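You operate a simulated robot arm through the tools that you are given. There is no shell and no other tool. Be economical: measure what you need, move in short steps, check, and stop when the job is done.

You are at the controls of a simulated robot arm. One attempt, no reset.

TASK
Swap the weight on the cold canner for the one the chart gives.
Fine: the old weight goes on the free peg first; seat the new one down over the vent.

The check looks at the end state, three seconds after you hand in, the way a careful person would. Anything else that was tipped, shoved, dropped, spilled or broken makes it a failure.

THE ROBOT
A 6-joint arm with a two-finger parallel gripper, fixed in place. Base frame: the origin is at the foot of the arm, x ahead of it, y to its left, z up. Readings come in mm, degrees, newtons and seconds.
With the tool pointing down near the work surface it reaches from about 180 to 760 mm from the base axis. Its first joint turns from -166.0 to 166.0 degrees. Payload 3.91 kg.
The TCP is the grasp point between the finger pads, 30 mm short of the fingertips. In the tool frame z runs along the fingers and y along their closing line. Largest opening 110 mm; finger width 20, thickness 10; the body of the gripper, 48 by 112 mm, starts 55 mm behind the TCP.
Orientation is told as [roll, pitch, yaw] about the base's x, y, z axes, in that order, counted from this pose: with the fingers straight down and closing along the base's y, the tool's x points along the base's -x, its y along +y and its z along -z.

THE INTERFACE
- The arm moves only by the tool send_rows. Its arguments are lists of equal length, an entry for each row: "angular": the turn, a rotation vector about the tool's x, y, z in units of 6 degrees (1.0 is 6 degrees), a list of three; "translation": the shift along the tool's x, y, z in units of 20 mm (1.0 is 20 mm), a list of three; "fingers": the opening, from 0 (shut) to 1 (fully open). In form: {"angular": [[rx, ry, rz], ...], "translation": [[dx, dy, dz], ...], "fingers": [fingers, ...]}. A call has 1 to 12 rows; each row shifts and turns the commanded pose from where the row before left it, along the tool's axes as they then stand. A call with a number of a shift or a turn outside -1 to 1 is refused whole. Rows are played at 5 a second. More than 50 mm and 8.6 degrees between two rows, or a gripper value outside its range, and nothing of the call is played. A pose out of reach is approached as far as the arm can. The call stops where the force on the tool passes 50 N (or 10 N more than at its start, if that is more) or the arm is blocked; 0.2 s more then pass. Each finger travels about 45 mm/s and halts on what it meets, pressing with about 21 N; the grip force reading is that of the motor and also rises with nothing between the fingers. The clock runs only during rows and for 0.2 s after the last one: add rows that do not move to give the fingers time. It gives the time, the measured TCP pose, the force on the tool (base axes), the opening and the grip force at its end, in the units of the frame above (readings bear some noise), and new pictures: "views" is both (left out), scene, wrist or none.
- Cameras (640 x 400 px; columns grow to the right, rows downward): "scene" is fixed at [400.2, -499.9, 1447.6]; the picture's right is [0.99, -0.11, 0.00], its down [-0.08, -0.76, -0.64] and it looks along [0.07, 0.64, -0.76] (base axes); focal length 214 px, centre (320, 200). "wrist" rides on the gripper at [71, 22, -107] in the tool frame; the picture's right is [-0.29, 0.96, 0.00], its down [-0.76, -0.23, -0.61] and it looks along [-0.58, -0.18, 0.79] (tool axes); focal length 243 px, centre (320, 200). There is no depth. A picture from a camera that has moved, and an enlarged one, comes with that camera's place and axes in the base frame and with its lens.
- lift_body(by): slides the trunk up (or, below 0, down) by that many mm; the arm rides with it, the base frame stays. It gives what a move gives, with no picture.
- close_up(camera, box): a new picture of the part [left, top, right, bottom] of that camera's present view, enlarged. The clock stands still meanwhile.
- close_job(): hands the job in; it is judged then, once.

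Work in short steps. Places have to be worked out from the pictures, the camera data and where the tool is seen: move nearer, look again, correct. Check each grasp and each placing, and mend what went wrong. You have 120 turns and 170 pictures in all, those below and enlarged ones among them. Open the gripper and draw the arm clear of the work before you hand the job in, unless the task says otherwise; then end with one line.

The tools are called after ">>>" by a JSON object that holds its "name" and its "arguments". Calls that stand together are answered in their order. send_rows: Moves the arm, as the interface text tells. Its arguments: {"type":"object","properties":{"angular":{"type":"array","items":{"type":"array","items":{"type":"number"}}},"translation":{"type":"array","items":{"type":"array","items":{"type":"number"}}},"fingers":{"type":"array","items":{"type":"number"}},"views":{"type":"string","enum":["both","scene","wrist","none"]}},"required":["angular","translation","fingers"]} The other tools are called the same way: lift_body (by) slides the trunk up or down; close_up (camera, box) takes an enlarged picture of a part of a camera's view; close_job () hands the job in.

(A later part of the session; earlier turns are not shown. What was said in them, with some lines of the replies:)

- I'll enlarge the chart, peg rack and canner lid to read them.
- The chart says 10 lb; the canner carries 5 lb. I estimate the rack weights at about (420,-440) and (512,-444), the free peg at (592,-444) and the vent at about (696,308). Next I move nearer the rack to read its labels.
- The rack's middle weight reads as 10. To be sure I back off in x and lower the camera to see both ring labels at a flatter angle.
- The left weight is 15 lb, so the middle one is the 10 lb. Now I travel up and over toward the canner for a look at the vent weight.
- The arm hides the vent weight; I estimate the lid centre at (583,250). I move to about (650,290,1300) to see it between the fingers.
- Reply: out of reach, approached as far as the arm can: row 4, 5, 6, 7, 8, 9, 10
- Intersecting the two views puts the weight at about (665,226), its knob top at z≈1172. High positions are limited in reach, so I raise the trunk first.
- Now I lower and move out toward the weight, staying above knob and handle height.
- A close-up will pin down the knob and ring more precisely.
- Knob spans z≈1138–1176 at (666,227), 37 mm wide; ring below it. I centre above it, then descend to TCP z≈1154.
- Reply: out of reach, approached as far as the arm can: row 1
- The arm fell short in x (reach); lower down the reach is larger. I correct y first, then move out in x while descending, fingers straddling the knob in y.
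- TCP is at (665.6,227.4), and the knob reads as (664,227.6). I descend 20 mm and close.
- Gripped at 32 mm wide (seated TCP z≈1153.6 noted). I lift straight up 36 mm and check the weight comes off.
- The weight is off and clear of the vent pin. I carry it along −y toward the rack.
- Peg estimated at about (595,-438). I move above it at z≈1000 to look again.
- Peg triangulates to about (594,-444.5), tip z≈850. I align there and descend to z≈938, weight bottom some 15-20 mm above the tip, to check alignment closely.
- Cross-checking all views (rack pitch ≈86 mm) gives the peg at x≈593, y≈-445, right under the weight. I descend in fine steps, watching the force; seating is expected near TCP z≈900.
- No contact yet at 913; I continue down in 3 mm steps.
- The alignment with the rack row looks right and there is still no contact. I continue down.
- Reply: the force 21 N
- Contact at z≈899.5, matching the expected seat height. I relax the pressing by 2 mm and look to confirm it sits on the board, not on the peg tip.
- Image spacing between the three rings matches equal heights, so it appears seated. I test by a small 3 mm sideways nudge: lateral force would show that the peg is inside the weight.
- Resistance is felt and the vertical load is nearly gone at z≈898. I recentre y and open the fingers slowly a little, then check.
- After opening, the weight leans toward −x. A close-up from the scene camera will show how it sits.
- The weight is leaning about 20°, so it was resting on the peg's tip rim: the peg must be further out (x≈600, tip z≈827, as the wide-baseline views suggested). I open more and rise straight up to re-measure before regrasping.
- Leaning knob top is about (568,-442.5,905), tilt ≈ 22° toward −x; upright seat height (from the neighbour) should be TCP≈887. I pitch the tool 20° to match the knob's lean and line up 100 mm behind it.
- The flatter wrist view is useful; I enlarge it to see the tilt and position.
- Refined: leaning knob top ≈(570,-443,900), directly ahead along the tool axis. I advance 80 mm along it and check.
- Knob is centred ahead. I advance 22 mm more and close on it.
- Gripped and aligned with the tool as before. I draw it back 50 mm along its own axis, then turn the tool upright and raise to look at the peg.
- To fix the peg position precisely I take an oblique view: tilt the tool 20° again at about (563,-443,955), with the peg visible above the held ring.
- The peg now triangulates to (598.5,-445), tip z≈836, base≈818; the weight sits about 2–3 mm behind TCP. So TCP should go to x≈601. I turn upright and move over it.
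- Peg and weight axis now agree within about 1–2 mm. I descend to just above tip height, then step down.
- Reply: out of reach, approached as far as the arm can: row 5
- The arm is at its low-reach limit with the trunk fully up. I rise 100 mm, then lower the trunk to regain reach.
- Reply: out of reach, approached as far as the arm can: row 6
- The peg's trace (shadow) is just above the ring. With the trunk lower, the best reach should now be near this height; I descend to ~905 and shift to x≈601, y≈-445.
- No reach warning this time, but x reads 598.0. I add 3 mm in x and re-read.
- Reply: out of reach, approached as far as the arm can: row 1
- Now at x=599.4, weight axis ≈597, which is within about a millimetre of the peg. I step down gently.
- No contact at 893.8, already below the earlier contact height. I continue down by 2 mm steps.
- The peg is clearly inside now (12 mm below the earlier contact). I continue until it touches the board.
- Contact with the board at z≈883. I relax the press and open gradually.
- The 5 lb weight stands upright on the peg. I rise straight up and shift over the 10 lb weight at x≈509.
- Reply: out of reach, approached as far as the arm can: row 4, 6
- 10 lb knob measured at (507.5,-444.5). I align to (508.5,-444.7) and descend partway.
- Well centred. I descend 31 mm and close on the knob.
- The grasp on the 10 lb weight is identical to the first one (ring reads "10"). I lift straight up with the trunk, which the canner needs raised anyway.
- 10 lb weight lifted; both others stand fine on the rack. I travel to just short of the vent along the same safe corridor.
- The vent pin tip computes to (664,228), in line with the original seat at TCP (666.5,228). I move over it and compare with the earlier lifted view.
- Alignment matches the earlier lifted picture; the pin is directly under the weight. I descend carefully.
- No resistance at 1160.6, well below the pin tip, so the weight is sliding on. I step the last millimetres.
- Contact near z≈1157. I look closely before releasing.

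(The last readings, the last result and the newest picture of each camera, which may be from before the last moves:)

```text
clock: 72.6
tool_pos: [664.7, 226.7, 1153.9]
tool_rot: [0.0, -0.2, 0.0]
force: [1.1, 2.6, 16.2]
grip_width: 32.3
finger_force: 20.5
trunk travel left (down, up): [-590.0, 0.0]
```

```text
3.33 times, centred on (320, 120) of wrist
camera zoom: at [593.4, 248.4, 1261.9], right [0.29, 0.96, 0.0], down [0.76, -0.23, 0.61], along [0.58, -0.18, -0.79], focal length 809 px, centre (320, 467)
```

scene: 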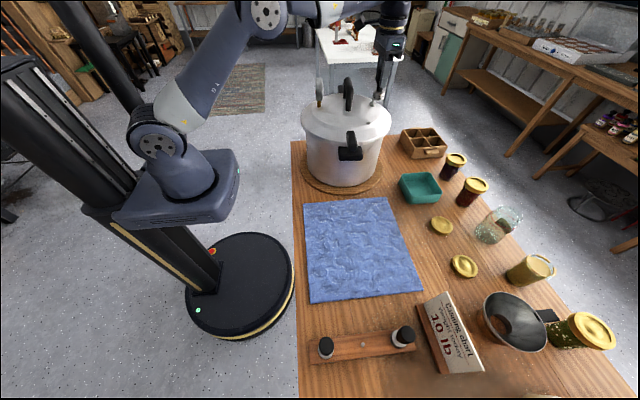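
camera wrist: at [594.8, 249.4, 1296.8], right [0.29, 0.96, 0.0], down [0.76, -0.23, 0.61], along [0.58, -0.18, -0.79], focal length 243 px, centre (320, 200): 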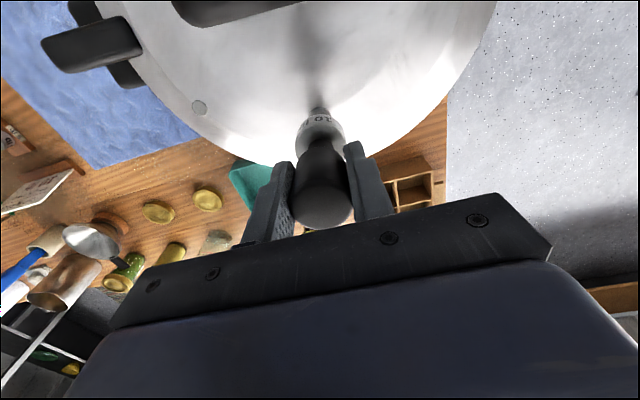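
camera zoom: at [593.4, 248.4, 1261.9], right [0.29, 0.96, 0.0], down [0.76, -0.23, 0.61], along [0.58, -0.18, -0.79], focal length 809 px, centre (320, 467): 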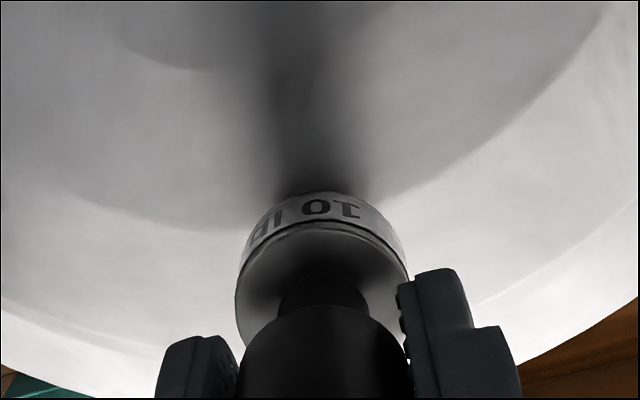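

The ring sits at the same place as the original seated weight. I relax the press and open slowly.

>>> {"name": "send_rows", "arguments": {"angular": [[0, 0, 0], [0, 0, 0], [0, 0, 0], [0, 0, 0], [0, 0, 0]], "translation": [[0, 0, -0.1], [0, 0, 0], [0, 0, 0], [0, 0, 0], [0, 0, 0]], "fingers": [0.1, 0.3, 0.34, 0.42, 0.5], "views": "wrist"}}

>>> {"name": "close_up", "arguments": {"camera": "scene", "box": [330, 30, 420, 120]}}

```text
clock: 73.8
tool_pos: [666.8, 226.9, 1155.2]
tool_rot: [0.0, 0.0, 0.0]
force: [-0.3, -0.1, 0.1]
grip_width: 55.0
finger_force: 0.1
trunk travel left (down, up): [-590.0, 0.0]
camera wrist: at [594.6, 248.3, 1262.7], right [0.29, 0.96, 0.0], down [0.76, -0.23, 0.61], along [0.58, -0.18, -0.79], focal length 243 px, centre (320, 200)
```

wrist: 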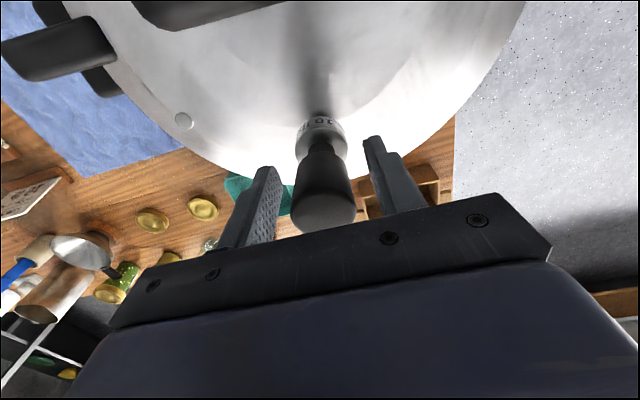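

```text
4.44 times, centred on (375, 75) of scene
camera zoom: at [400.2, -499.9, 1447.6], right [0.99, -0.11, 0.0], down [-0.08, -0.76, -0.64], along [0.07, 0.64, -0.76], focal length 953 px, centre (76, 756)
```

zoom: 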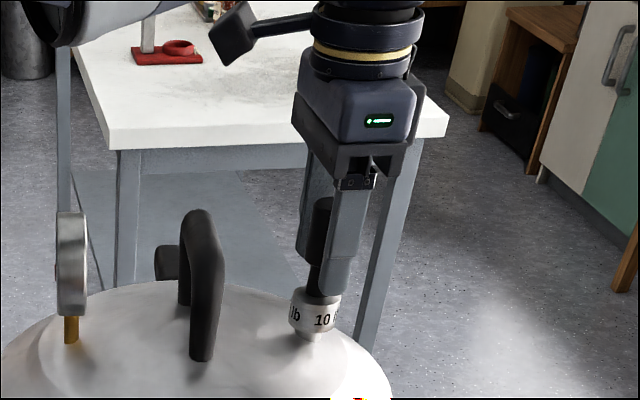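

The 10 lb weight stands upright on the vent. I open wider and withdraw upward, easing −x to stay within reach.

>>> {"name": "send_rows", "arguments": {"angular": [[0, 0, 0], [0, 0, 0], [0, 0, 0], [0, 0, 0], [0, 0, 0], [0, 0, 0], [0, 0, 0], [0, 0, 0], [0, 0, 0]], "translation": [[0, 0, 0], [0, 0, -0.7], [0, 0, -0.9], [0.5, 0, -0.9], [0.6, 0, -0.9], [0.7, 0, -0.9], [0.8, 0, -0.9], [0.8, 0, -0.9], [0.8, 0, -0.9]], "fingers": [0.7, 0.7, 0.7, 0.7, 0.7, 0.7, 0.7, 0.7, 0.7], "views": "none"}}

>>> {"name": "send_rows", "arguments": {"angular": [[0, 0, 0], [0, 0, 0], [0, 0, 0], [0, 0, 0], [0, 0, 0], [0, 0, 0], [0, 0, 0], [0, 0, 0], [0, 0, 0], [0, 0, 0], [0, 0, 0], [0, 0, 0]], "translation": [[0.6, -1, 0], [0.6, -1, 0], [0.6, -1, 0], [0.6, -1, 0], [0.6, -1, 0], [0.6, -1, 0], [0.6, -1, 0], [0.6, -1, 0], [0.6, -1, 0], [0.6, -1, 0], [0.6, -1, 0], [0.6, -1, 0]], "fingers": [1, 1, 1, 1, 1, 1, 1, 1, 1, 1, 1, 1], "views": "scene"}}

>>> {"name": "close_up", "arguments": {"camera": "scene", "box": [290, 65, 410, 195]}}

>>> {"name": "close_up", "arguments": {"camera": "scene", "box": [300, 280, 500, 400]}}

```text
clock: 75.8
tool_pos: [581.1, 226.9, 1296.8]
tool_rot: [0.1, -0.2, 0.1]
force: [-0.7, -0.2, 0.4]
grip_width: 77.3
finger_force: 0.0
trunk travel left (down, up): [-590.0, 0.0]
```

```text
clock: 78.4
tool_pos: [437.6, -13.7, 1294.6]
tool_rot: [0.0, -0.1, 0.0]
force: [0.3, 0.2, -0.1]
grip_width: 110.0
finger_force: 0.0
trunk travel left (down, up): [-590.0, 0.0]
```

scene: 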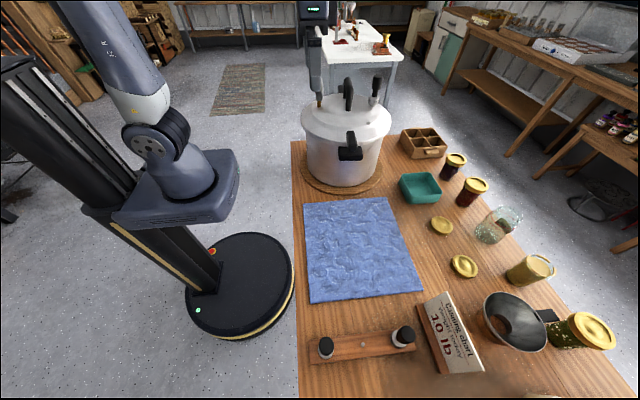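

```text
3.08 times, centred on (350, 130) of scene
camera zoom: at [400.2, -499.9, 1447.6], right [0.99, -0.11, 0.0], down [-0.08, -0.76, -0.64], along [0.07, 0.64, -0.76], focal length 660 px, centre (228, 415)
```

zoom: 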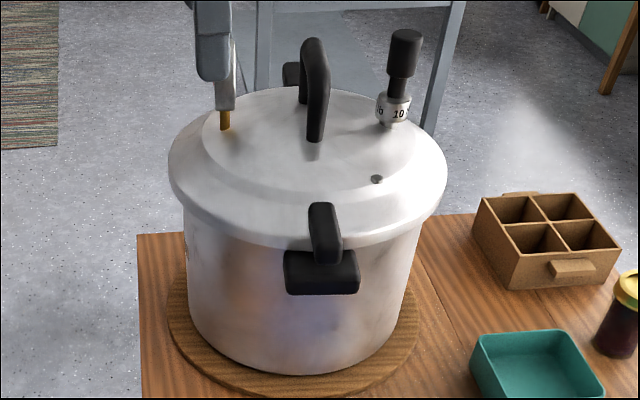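

```text
3.20 times, centred on (400, 340) of scene
camera zoom: at [400.2, -499.9, 1447.6], right [0.99, -0.11, 0.0], down [-0.08, -0.76, -0.64], along [0.07, 0.64, -0.76], focal length 686 px, centre (64, -248)
```

zoom: 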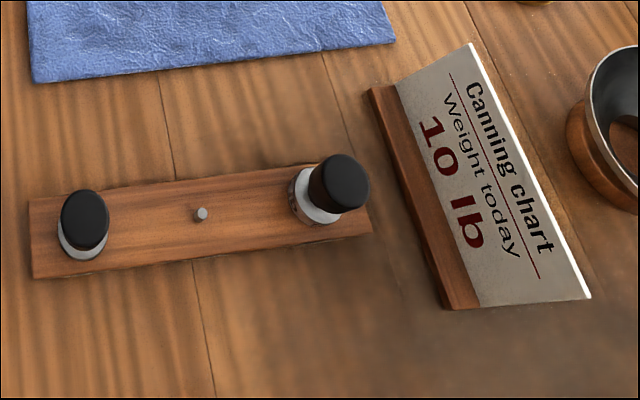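

The 10 lb weight is upright on the vent, the 5 lb is seated on the formerly free peg, and nothing else has moved. The gripper is open and clear, so I hand in.

>>> {"name": "close_job", "arguments": {}}

```text
The job is handed in.
```

The 10 lb weight the chart calls for is seated upright on the canner vent, and the old 5 lb weight is on the peg that was free. On the first try the 5 lb weight leaned on the peg tip, so I picked it up again and seated it properly. Nothing else looked disturbed in the last pictures.
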